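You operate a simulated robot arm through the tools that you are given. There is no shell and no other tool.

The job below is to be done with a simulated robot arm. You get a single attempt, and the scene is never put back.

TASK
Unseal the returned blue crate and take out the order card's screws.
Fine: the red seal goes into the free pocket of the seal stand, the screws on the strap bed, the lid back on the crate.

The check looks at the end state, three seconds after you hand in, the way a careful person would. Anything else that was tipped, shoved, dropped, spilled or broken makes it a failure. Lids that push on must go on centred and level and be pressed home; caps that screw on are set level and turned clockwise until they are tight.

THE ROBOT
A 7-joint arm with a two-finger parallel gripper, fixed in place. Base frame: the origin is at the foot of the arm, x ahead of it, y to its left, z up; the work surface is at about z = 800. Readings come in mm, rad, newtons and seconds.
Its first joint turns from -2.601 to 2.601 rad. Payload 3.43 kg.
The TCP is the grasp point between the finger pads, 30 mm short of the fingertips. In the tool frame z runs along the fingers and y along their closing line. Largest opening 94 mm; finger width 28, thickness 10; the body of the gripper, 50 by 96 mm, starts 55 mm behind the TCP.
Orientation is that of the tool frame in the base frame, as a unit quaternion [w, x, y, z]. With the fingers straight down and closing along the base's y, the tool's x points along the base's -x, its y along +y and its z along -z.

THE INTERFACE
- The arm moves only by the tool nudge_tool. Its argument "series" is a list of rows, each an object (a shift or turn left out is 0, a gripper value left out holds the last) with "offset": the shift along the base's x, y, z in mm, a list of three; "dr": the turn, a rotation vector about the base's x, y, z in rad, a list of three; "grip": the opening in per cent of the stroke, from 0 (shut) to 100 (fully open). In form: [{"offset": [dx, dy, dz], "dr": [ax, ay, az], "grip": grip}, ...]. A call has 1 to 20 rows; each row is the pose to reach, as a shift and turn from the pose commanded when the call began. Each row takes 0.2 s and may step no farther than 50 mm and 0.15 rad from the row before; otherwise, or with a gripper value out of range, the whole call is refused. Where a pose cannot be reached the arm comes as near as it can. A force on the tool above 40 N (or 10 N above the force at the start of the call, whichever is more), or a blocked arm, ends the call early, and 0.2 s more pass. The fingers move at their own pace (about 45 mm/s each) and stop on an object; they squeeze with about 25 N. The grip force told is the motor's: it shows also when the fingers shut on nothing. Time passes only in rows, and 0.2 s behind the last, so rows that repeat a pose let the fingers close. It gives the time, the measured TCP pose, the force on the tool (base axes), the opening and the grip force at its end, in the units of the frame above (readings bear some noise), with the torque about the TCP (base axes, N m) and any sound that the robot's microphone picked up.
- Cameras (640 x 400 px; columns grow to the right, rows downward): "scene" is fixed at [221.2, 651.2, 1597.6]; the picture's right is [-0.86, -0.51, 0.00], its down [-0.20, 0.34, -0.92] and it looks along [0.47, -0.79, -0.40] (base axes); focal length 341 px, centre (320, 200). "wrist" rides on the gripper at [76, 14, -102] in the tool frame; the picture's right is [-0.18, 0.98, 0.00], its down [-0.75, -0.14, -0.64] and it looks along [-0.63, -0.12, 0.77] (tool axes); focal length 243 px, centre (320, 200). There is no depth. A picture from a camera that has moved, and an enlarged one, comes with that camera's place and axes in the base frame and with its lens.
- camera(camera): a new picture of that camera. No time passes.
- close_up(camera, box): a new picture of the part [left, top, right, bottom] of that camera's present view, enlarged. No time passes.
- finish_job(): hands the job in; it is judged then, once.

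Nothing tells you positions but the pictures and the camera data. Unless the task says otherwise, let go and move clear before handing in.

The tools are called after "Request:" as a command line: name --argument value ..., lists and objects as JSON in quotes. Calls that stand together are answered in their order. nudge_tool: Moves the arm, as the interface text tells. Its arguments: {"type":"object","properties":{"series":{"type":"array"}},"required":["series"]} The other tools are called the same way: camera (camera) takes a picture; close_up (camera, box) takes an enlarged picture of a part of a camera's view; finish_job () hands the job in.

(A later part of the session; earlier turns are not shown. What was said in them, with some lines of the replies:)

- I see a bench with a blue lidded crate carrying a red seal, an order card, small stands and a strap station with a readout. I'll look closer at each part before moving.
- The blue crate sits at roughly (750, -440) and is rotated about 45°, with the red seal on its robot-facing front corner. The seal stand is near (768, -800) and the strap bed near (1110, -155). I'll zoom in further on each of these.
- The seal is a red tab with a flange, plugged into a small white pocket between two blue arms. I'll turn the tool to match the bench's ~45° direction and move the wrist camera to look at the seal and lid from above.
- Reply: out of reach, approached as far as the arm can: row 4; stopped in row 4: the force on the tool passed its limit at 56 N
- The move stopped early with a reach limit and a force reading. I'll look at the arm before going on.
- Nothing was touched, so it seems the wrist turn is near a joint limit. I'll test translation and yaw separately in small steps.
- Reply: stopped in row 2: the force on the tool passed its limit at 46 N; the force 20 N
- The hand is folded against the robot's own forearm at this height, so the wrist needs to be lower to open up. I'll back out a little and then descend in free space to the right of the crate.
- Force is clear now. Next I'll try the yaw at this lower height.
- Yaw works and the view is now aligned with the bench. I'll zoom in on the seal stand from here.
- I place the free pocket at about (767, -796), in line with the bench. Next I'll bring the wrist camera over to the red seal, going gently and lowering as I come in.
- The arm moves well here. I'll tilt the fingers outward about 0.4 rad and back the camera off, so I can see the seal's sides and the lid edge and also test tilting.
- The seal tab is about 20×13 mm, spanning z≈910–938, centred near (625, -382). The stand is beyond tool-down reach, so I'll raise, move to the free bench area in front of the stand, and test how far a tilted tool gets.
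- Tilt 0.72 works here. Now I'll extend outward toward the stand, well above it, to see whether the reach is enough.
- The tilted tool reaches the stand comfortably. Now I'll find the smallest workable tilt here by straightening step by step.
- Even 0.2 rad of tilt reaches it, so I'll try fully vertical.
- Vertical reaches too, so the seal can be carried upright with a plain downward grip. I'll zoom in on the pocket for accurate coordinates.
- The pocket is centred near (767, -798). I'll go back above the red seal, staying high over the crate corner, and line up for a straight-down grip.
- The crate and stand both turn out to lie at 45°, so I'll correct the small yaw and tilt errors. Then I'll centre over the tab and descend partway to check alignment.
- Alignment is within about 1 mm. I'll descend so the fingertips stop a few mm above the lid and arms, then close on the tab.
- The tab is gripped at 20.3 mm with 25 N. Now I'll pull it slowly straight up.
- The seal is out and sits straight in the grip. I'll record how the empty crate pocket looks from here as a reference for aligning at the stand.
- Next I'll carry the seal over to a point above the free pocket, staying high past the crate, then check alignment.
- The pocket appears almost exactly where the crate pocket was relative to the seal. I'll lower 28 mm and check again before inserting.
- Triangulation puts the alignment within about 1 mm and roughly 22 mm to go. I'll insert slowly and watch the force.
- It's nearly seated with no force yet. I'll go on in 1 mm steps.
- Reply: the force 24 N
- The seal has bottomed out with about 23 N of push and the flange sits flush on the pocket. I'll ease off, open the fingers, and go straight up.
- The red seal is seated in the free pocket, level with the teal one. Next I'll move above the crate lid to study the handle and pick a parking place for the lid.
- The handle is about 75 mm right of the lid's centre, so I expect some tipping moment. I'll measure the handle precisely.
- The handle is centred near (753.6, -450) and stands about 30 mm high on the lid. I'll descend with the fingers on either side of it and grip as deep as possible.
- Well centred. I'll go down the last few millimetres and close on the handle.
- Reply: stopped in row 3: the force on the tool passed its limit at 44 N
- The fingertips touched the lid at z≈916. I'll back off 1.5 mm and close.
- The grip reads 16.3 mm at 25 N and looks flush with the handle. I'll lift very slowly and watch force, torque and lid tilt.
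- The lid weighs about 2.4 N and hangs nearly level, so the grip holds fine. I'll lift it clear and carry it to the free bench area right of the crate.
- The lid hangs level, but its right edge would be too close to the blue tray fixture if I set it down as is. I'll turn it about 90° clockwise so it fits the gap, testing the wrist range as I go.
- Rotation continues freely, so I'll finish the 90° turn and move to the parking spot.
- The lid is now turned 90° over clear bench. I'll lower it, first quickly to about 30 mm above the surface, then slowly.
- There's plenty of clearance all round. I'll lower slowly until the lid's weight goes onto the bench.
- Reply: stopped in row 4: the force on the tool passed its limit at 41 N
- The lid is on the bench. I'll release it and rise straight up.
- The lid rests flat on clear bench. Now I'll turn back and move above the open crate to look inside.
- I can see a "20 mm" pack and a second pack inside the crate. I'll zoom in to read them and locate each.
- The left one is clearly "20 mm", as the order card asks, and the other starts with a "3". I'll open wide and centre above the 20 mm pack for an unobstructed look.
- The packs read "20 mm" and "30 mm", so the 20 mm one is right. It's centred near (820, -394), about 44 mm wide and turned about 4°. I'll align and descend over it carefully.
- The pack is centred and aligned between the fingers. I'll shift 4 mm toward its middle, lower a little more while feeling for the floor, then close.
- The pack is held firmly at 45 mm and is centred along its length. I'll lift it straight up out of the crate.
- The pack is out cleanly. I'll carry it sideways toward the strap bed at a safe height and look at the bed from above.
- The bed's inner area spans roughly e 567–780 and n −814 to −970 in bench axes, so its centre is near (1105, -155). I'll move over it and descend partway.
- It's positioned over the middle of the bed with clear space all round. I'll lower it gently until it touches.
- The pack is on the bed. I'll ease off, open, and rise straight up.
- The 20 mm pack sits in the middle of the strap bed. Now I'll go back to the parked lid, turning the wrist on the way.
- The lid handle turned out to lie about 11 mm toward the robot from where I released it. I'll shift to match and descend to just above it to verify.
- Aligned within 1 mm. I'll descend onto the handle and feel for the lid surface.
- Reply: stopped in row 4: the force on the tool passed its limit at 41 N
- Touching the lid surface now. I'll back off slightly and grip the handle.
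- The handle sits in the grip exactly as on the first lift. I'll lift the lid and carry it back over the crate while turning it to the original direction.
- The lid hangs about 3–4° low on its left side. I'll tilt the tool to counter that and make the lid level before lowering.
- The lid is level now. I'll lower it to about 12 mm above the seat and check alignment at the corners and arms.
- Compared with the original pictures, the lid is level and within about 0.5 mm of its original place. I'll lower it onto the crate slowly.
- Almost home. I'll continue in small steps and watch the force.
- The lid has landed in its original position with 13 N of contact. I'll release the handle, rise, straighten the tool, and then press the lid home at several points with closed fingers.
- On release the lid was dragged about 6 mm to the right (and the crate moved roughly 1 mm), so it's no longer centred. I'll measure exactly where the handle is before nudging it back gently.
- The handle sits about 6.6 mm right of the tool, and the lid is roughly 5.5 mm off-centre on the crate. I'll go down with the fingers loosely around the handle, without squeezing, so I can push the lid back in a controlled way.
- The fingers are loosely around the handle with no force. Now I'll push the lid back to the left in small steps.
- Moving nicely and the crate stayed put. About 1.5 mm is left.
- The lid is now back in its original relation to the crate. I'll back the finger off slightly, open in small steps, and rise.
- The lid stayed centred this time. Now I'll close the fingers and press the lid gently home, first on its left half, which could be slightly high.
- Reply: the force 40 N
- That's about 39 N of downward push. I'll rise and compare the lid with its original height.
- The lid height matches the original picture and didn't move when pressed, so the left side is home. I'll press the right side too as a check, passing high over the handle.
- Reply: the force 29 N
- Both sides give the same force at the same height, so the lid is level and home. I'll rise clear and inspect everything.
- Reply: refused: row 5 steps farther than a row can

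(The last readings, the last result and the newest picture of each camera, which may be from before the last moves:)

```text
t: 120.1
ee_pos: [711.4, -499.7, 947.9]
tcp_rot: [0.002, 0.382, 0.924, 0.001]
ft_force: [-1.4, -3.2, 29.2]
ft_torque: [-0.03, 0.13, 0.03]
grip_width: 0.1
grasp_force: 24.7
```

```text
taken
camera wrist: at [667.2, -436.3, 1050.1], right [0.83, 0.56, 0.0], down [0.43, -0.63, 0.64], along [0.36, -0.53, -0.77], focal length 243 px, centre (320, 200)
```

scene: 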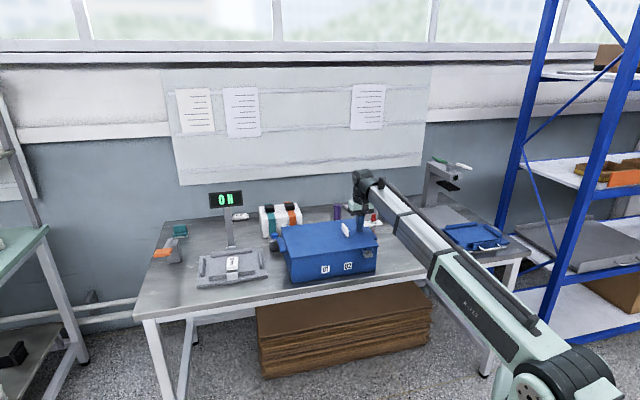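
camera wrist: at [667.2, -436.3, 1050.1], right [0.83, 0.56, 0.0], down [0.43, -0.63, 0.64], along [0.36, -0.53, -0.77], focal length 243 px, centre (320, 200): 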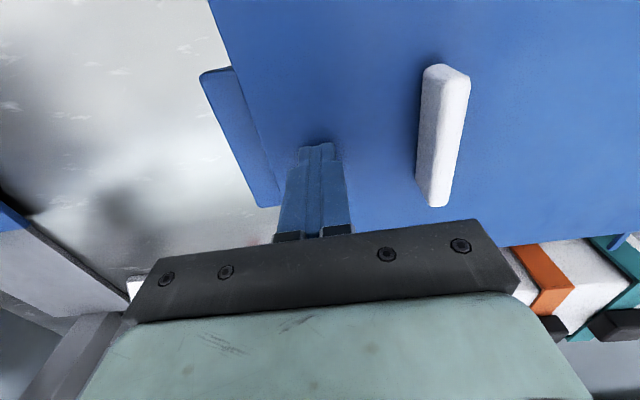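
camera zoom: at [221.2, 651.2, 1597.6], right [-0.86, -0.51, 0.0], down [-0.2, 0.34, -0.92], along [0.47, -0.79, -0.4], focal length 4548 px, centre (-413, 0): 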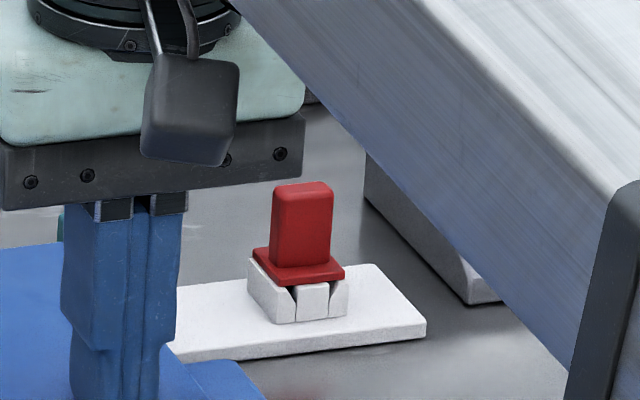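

I'm still touching the lid because that last move was refused for one step being too long. I'll rise with smaller steps.

Request:
nudge_tool --series '[{"offset": [0, 0, 1]}, {"offset": [0, 0, 4]}, {"offset": [0, 0, 20]}, {"offset": [0, 0, 50]}, {"offset": [-10, -15, 85]}, {"offset": [-25, -40, 110]}, {"offset": [-40, -75, 120]}, {"offset": [-50, -110, 120]}, {"offset": [-50, -110, 120]}]'

Request:
close_up --camera "scene" --box '[260, 190, 420, 290]'

Request:
close_up --camera "scene" --box '[350, 235, 390, 265]'

Request:
close_up --camera "scene" --box '[270, 210, 390, 290]'

Request:
camera --camera "wrist"

```text
t: 122.1
ee_pos: [660.9, -611.0, 1065.6]
tcp_rot: [-0.001, 0.383, 0.924, 0.001]
ft_force: [0.6, 0.2, 0.2]
ft_torque: [0.01, 0.0, 0.01]
grip_width: 0.1
grasp_force: 24.8
```

```text
4.00 times, centred on (340, 240) of scene
camera zoom: at [221.2, 651.2, 1597.6], right [-0.86, -0.51, 0.0], down [-0.2, 0.34, -0.92], along [0.47, -0.79, -0.4], focal length 1364 px, centre (240, 40)
```

zoom: 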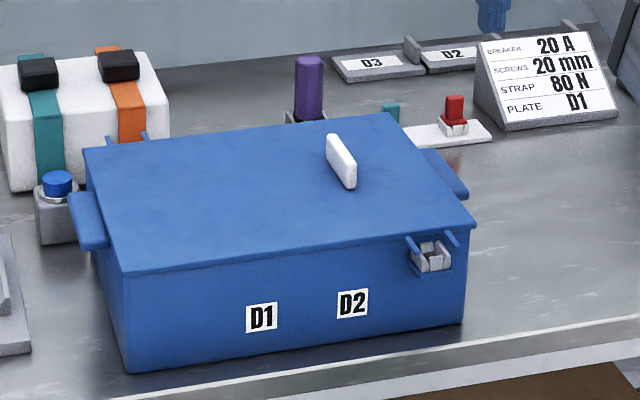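

```text
13.33 times, centred on (370, 250) of scene
camera zoom: at [221.2, 651.2, 1597.6], right [-0.86, -0.51, 0.0], down [-0.2, 0.34, -0.92], along [0.47, -0.79, -0.4], focal length 4548 px, centre (-347, -467)
```

zoom: 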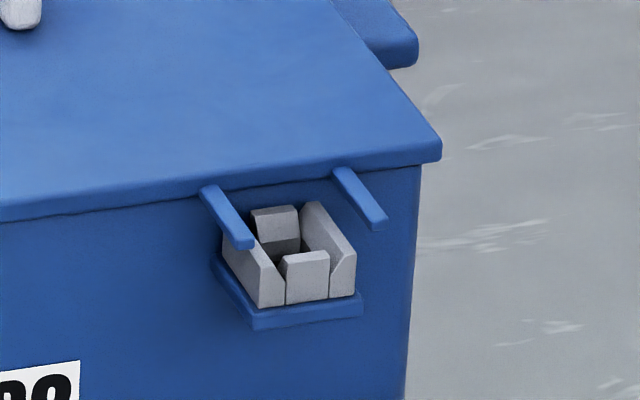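

```text
5.00 times, centred on (330, 250) of scene
camera zoom: at [221.2, 651.2, 1597.6], right [-0.86, -0.51, 0.0], down [-0.2, 0.34, -0.92], along [0.47, -0.79, -0.4], focal length 1705 px, centre (270, -50)
```

zoom: 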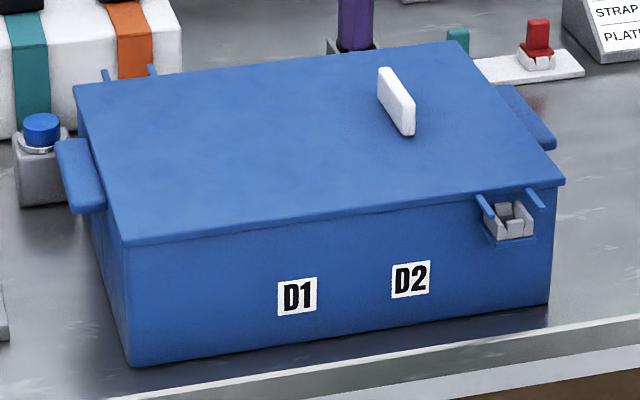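

```text
taken
camera wrist: at [617.4, -546.8, 1167.9], right [0.82, 0.57, 0.0], down [0.43, -0.63, 0.64], along [0.36, -0.53, -0.77], focal length 243 px, centre (320, 200)
```

wrist: 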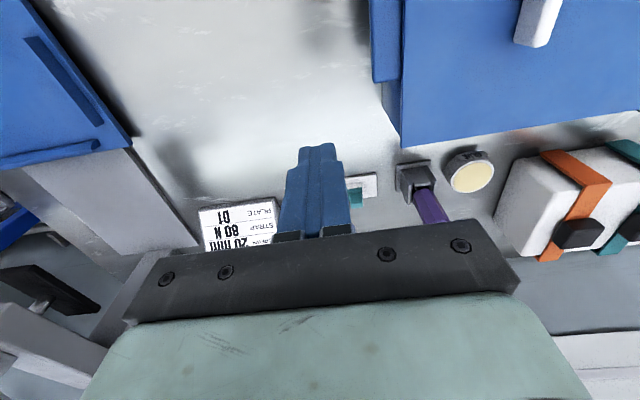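

Everything looks right from here. I'll return to the exact viewpoint I used before opening the crate, so I can compare the lid's position and turn with the original pictures.

Request:
nudge_tool --series '[{"offset": [15, 27, 0], "grip": 45}, {"offset": [33, 60, 0], "grip": 45}, {"offset": [52, 95, 0], "grip": 45}, {"offset": [72, 130, -10], "grip": 45}, {"offset": [90.7, 164.2, -21.1], "grip": 45}, {"offset": [90.7, 164.2, -21.1], "grip": 45}, {"offset": [90.7, 164.2, -21.1], "grip": 45}]'

Request:
camera --camera "wrist"

Request:
close_up --camera "wrist" --box '[270, 50, 370, 170]'

Request:
close_up --camera "wrist" --box '[400, 100, 640, 250]'

```text
t: 123.7
ee_pos: [751.1, -446.5, 1045.1]
tcp_rot: [0.0, 0.382, 0.924, 0.001]
ft_force: [0.7, -1.0, 0.2]
ft_torque: [-0.05, 0.0, 0.02]
grip_width: 42.4
grasp_force: 0.0
```

```text
taken
camera wrist: at [708.2, -382.6, 1147.7], right [0.83, 0.56, 0.0], down [0.43, -0.63, 0.64], along [0.36, -0.53, -0.77], focal length 243 px, centre (320, 200)
```

wrist: 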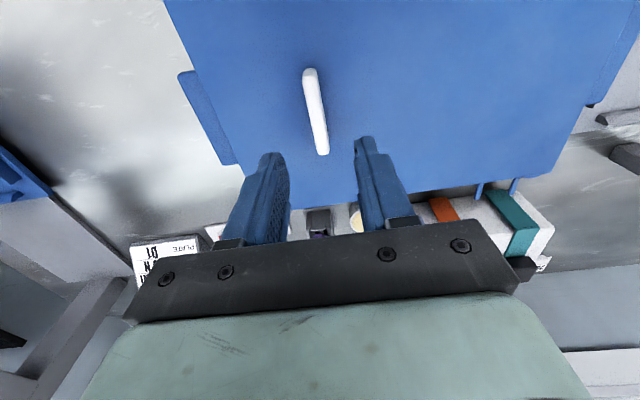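

```text
3.33 times, centred on (320, 110) of wrist
camera zoom: at [708.2, -382.6, 1147.7], right [0.83, 0.56, 0.0], down [0.43, -0.63, 0.64], along [0.36, -0.53, -0.77], focal length 809 px, centre (320, 500)
```

zoom: 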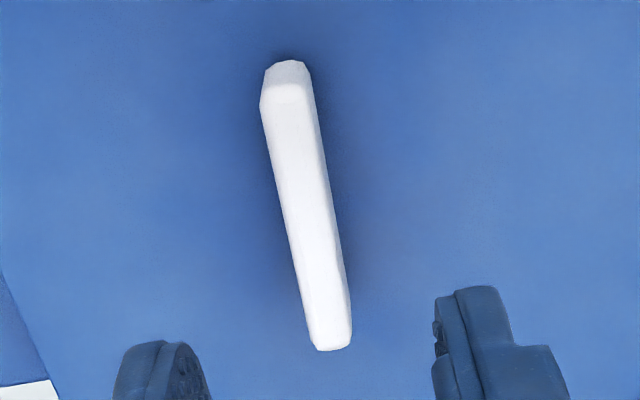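

```text
2.67 times, centred on (520, 175) of wrist
camera zoom: at [708.2, -382.6, 1147.7], right [0.83, 0.56, 0.0], down [0.43, -0.63, 0.64], along [0.36, -0.53, -0.77], focal length 647 px, centre (-213, 267)
```

zoom: 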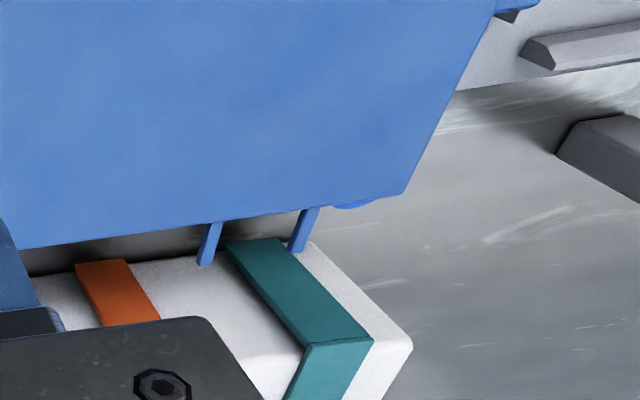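

Request:
close_up --camera "scene" --box '[272, 205, 312, 235]'

Request:
close_up --camera "scene" --box '[275, 235, 315, 265]'

Request:
close_up --camera "scene" --box '[310, 235, 350, 265]'

Request:
close_up --camera "wrist" --box '[520, 60, 640, 220]'

Request:
close_up --camera "wrist" --box '[170, 0, 270, 190]'

```text
13.33 times, centred on (292, 220) of scene
camera zoom: at [221.2, 651.2, 1597.6], right [-0.86, -0.51, 0.0], down [-0.2, 0.34, -0.92], along [0.47, -0.79, -0.4], focal length 4548 px, centre (693, -67)
```

zoom: 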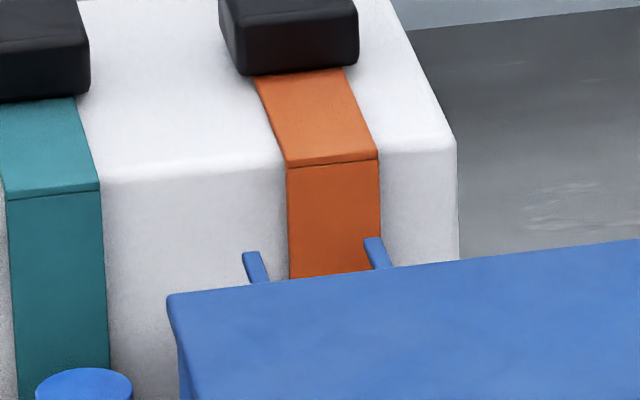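

```text
13.33 times, centred on (295, 250) of scene
camera zoom: at [221.2, 651.2, 1597.6], right [-0.86, -0.51, 0.0], down [-0.2, 0.34, -0.92], along [0.47, -0.79, -0.4], focal length 4548 px, centre (653, -467)
```

zoom: 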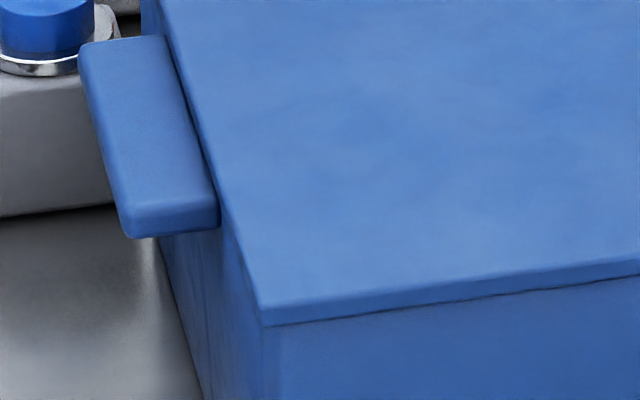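

```text
13.33 times, centred on (330, 250) of scene
camera zoom: at [221.2, 651.2, 1597.6], right [-0.86, -0.51, 0.0], down [-0.2, 0.34, -0.92], along [0.47, -0.79, -0.4], focal length 4548 px, centre (187, -467)
```

zoom: 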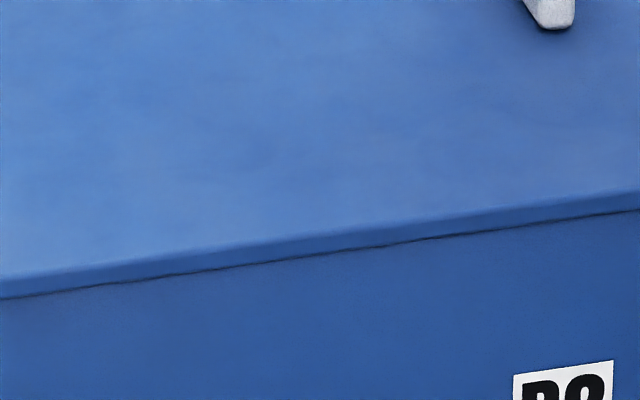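

```text
2.50 times, centred on (580, 140) of wrist
camera zoom: at [708.2, -382.6, 1147.7], right [0.83, 0.56, 0.0], down [0.43, -0.63, 0.64], along [0.36, -0.53, -0.77], focal length 606 px, centre (-330, 350)
```

zoom: 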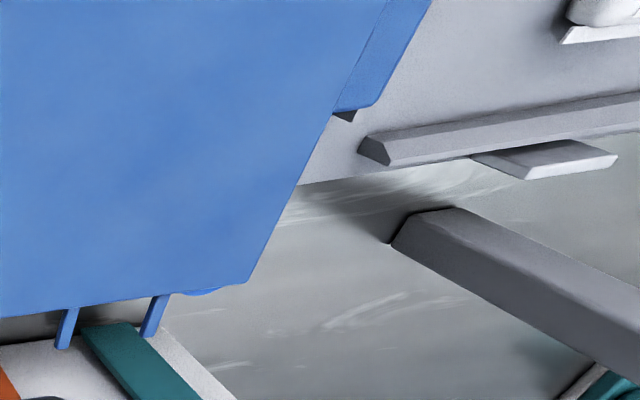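

```text
2.11 times, centred on (220, 95) of wrist
camera zoom: at [708.2, -382.6, 1147.7], right [0.83, 0.56, 0.0], down [0.43, -0.63, 0.64], along [0.36, -0.53, -0.77], focal length 511 px, centre (530, 421)
```

zoom: 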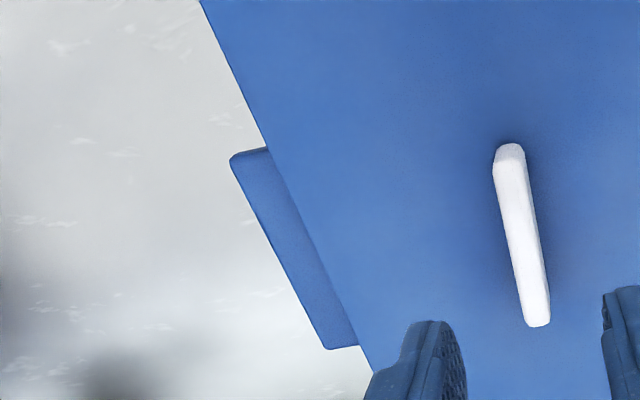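

The front seam is tight along its whole length and the lid is level, only about 1.3 mm right of centre. I'll repeat the gentle no-squeeze push to take that out.

Request:
nudge_tool --series '[{"offset": [-0.3, -4.6, 0], "grip": 35}, {"offset": [-0.3, -4.6, -25], "grip": 35}, {"offset": [-0.3, -4.6, -55], "grip": 35}, {"offset": [-0.3, -4.6, -80], "grip": 35}, {"offset": [-0.3, -4.6, -93], "grip": 35}, {"offset": [-0.3, -4.6, -94], "grip": 30}, {"offset": [-0.3, -4.6, -94], "grip": 25}, {"offset": [-0.3, -4.6, -94], "grip": 21}, {"offset": [-0.3, -4.6, -94], "grip": 19.5}, {"offset": [-0.3, -4.6, -94], "grip": 19.5}]'

Request:
close_up --camera "scene" --box '[350, 235, 390, 265]'

```text
t: 125.9
ee_pos: [752.4, -449.6, 950.6]
tcp_rot: [-0.001, 0.383, 0.924, 0.002]
ft_force: [0.4, -0.9, 0.3]
ft_torque: [0.04, -0.01, -0.02]
grip_width: 18.5
grasp_force: 0.1
```

```text
13.33 times, centred on (370, 250) of scene
camera zoom: at [221.2, 651.2, 1597.6], right [-0.86, -0.51, 0.0], down [-0.2, 0.34, -0.92], along [0.47, -0.79, -0.4], focal length 4548 px, centre (-347, -467)
```

zoom: 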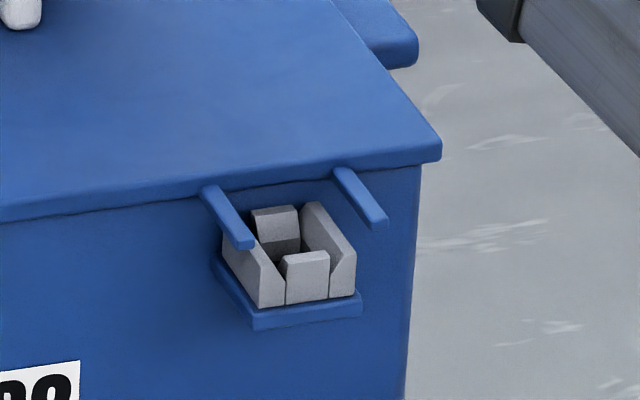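

Request:
nudge_tool --series '[{"offset": [0.5, 0.5, 0]}, {"offset": [1.0, 1.0, 0]}, {"offset": [1.5, 1.5, 0]}, {"offset": [1.5, 1.5, 0]}]'

Request:
close_up --camera "scene" --box '[350, 235, 390, 265]'

Request:
close_up --camera "scene" --box '[275, 235, 315, 265]'

```text
t: 126.9
ee_pos: [754.0, -449.0, 950.9]
tcp_rot: [0.0, 0.382, 0.924, 0.001]
ft_force: [-0.4, -0.6, 0.6]
ft_torque: [0.0, 0.04, 0.02]
grip_width: 18.7
grasp_force: 0.4
```

```text
13.33 times, centred on (370, 250) of scene
camera zoom: at [221.2, 651.2, 1597.6], right [-0.86, -0.51, 0.0], down [-0.2, 0.34, -0.92], along [0.47, -0.79, -0.4], focal length 4548 px, centre (-347, -467)
```

zoom: 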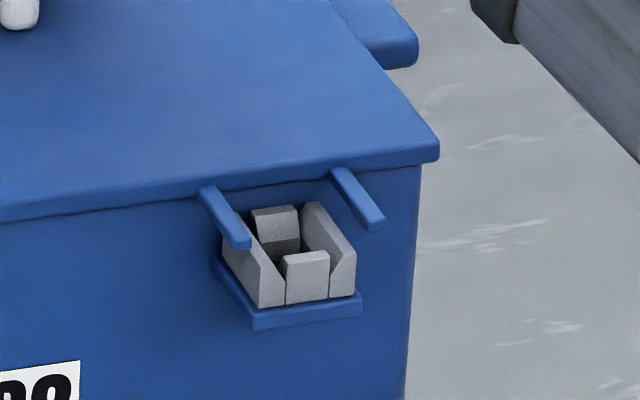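

```text
13.33 times, centred on (295, 250) of scene
camera zoom: at [221.2, 651.2, 1597.6], right [-0.86, -0.51, 0.0], down [-0.2, 0.34, -0.92], along [0.47, -0.79, -0.4], focal length 4548 px, centre (653, -467)
```

zoom: 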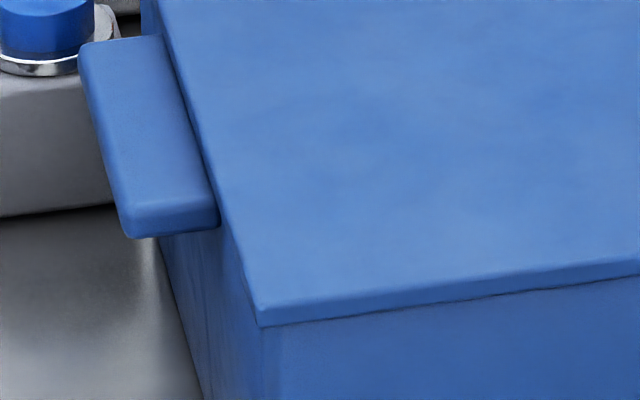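

Request:
nudge_tool --series '[{"offset": [0.5, 0.5, 0]}, {"offset": [0.5, 0.5, 0]}, {"offset": [-0.3, -0.3, 0]}, {"offset": [-0.3, -0.3, 0], "grip": 22}, {"offset": [-0.3, -0.3, 0], "grip": 26}, {"offset": [-0.3, -0.3, 0], "grip": 32}, {"offset": [-0.3, -0.3, 0], "grip": 40}, {"offset": [-0.3, -0.3, 0], "grip": 40}, {"offset": [-0.3, -0.3, 10], "grip": 40}, {"offset": [-0.3, -0.3, 35], "grip": 40}, {"offset": [-0.3, -0.3, 75], "grip": 40}, {"offset": [-0.3, -0.3, 110], "grip": 40}, {"offset": [-0.3, -0.3, 110], "grip": 40}]'

Request:
close_up --camera "scene" --box '[350, 235, 390, 265]'

Request:
close_up --camera "scene" --box '[270, 210, 390, 290]'

```text
t: 129.7
ee_pos: [752.7, -448.9, 1061.5]
tcp_rot: [0.0, 0.383, 0.924, 0.001]
ft_force: [0.4, 0.4, 0.0]
ft_torque: [0.02, -0.04, 0.0]
grip_width: 37.8
grasp_force: 0.1
```

```text
13.33 times, centred on (370, 250) of scene
camera zoom: at [221.2, 651.2, 1597.6], right [-0.86, -0.51, 0.0], down [-0.2, 0.34, -0.92], along [0.47, -0.79, -0.4], focal length 4548 px, centre (-347, -467)
```

zoom: 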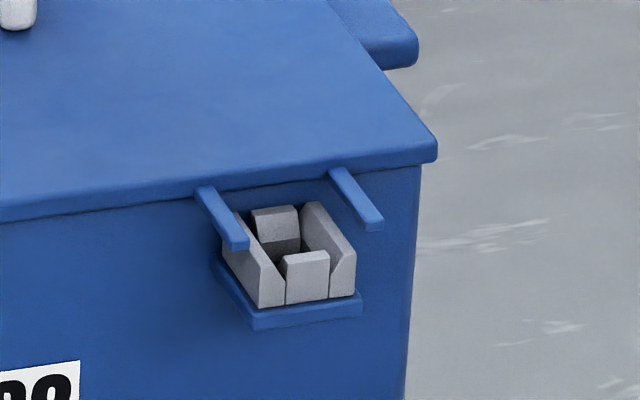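

```text
5.00 times, centred on (330, 250) of scene
camera zoom: at [221.2, 651.2, 1597.6], right [-0.86, -0.51, 0.0], down [-0.2, 0.34, -0.92], along [0.47, -0.79, -0.4], focal length 1705 px, centre (270, -50)
```

zoom: 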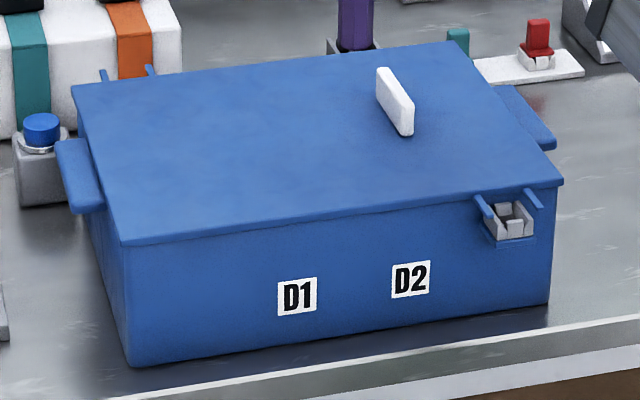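

The lid is now centred, level and home. I'll move the arm clear over empty bench and do a final check of the whole scene.

Request:
nudge_tool --series '[{"offset": [-15, -20, 10]}, {"offset": [-40, -50, 15]}, {"offset": [-68, -82, 15]}, {"offset": [-96, -116, 15]}, {"offset": [-124, -150, 15]}, {"offset": [-145, -187, 15]}, {"offset": [-145, -187, 15]}, {"offset": [-145, -187, 15]}]'

Request:
camera --camera "scene"

Request:
close_up --camera "scene" --box '[260, 190, 420, 290]'

Request:
close_up --camera "scene" --box '[140, 180, 300, 300]'

Request:
camera --camera "wrist"

Request:
close_up --camera "scene" --box '[355, 200, 395, 230]'

```text
t: 131.5
ee_pos: [607.1, -635.7, 1076.0]
tcp_rot: [0.0, 0.383, 0.924, 0.001]
ft_force: [0.4, -0.1, -0.3]
ft_torque: [0.01, -0.03, 0.03]
grip_width: 37.6
grasp_force: 0.0
```

```text
taken
```

scene: 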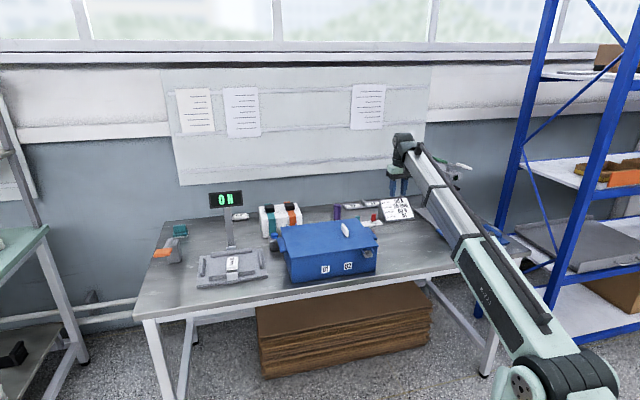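

```text
4.00 times, centred on (340, 240) of scene
camera zoom: at [221.2, 651.2, 1597.6], right [-0.86, -0.51, 0.0], down [-0.2, 0.34, -0.92], along [0.47, -0.79, -0.4], focal length 1364 px, centre (240, 40)
```

zoom: 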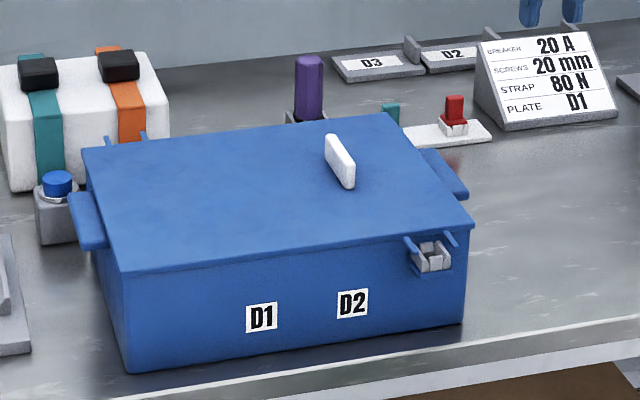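

```text
3.33 times, centred on (220, 240) of scene
camera zoom: at [221.2, 651.2, 1597.6], right [-0.86, -0.51, 0.0], down [-0.2, 0.34, -0.92], along [0.47, -0.79, -0.4], focal length 1137 px, centre (653, 67)
```

zoom: 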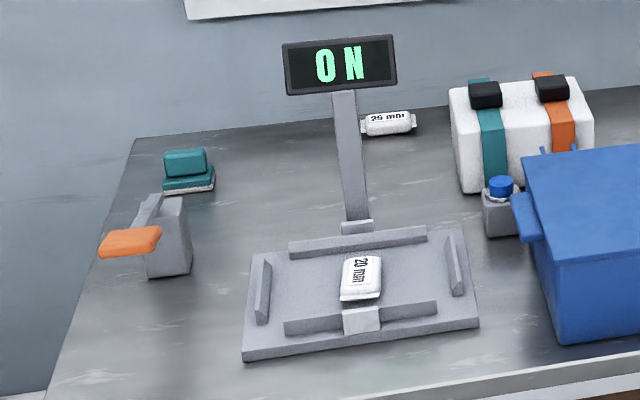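

```text
taken
camera wrist: at [563.5, -572.3, 1179.1], right [0.82, 0.57, 0.0], down [0.43, -0.63, 0.64], along [0.36, -0.53, -0.77], focal length 243 px, centre (320, 200)
```

wrist: 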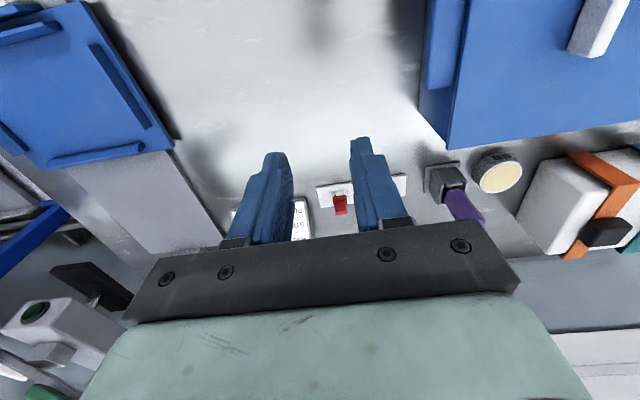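

```text
13.33 times, centred on (375, 215) of scene
camera zoom: at [221.2, 651.2, 1597.6], right [-0.86, -0.51, 0.0], down [-0.2, 0.34, -0.92], along [0.47, -0.79, -0.4], focal length 4548 px, centre (-413, 0)
```

zoom: 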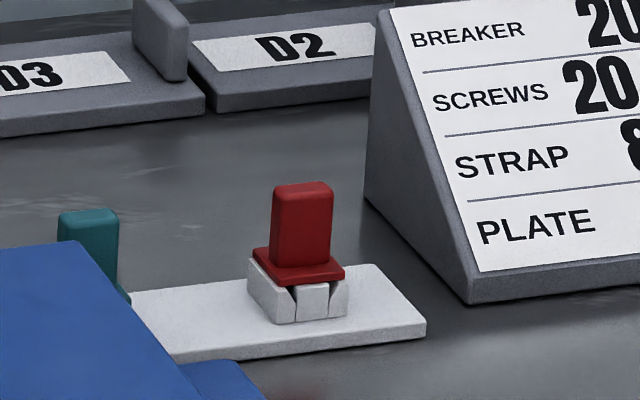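

The red seal is seated in the free pocket of the stand, the 20 mm screws lie on the strap bed, and the lid is back on the crate, centred and level. The arm is clear and nothing else looks disturbed apart from the crate's shift of about 1 mm, so I'm handing in.

Request:
finish_job

```text
The job is handed in.
```

The job is handed in, and as far as the cameras show, all three parts are done. I haven't had a result back from the check.

- **Red seal:** it is pressed down into the free pocket of the seal stand, flush and level with the teal one.
- **Screws:** the order card asks for 20 mm. I took the 20 mm pack out of the crate, left the 30 mm pack inside, and set it in the middle of the strap bed.
- **Lid:** it is back on the crate and level. I pressed down on both sides with about 30–40 N, and neither side was higher than the other.

**Lid and crate shift:** when I first let go of the lid, it slid about 6 mm and moved the crate about 1 mm. I pushed the lid back until it matched the original pictures to within about 1 mm. I left the crate where it was, about 1 mm from its starting place.

Nothing else on the bench looks moved, and the arm is clear of everything.
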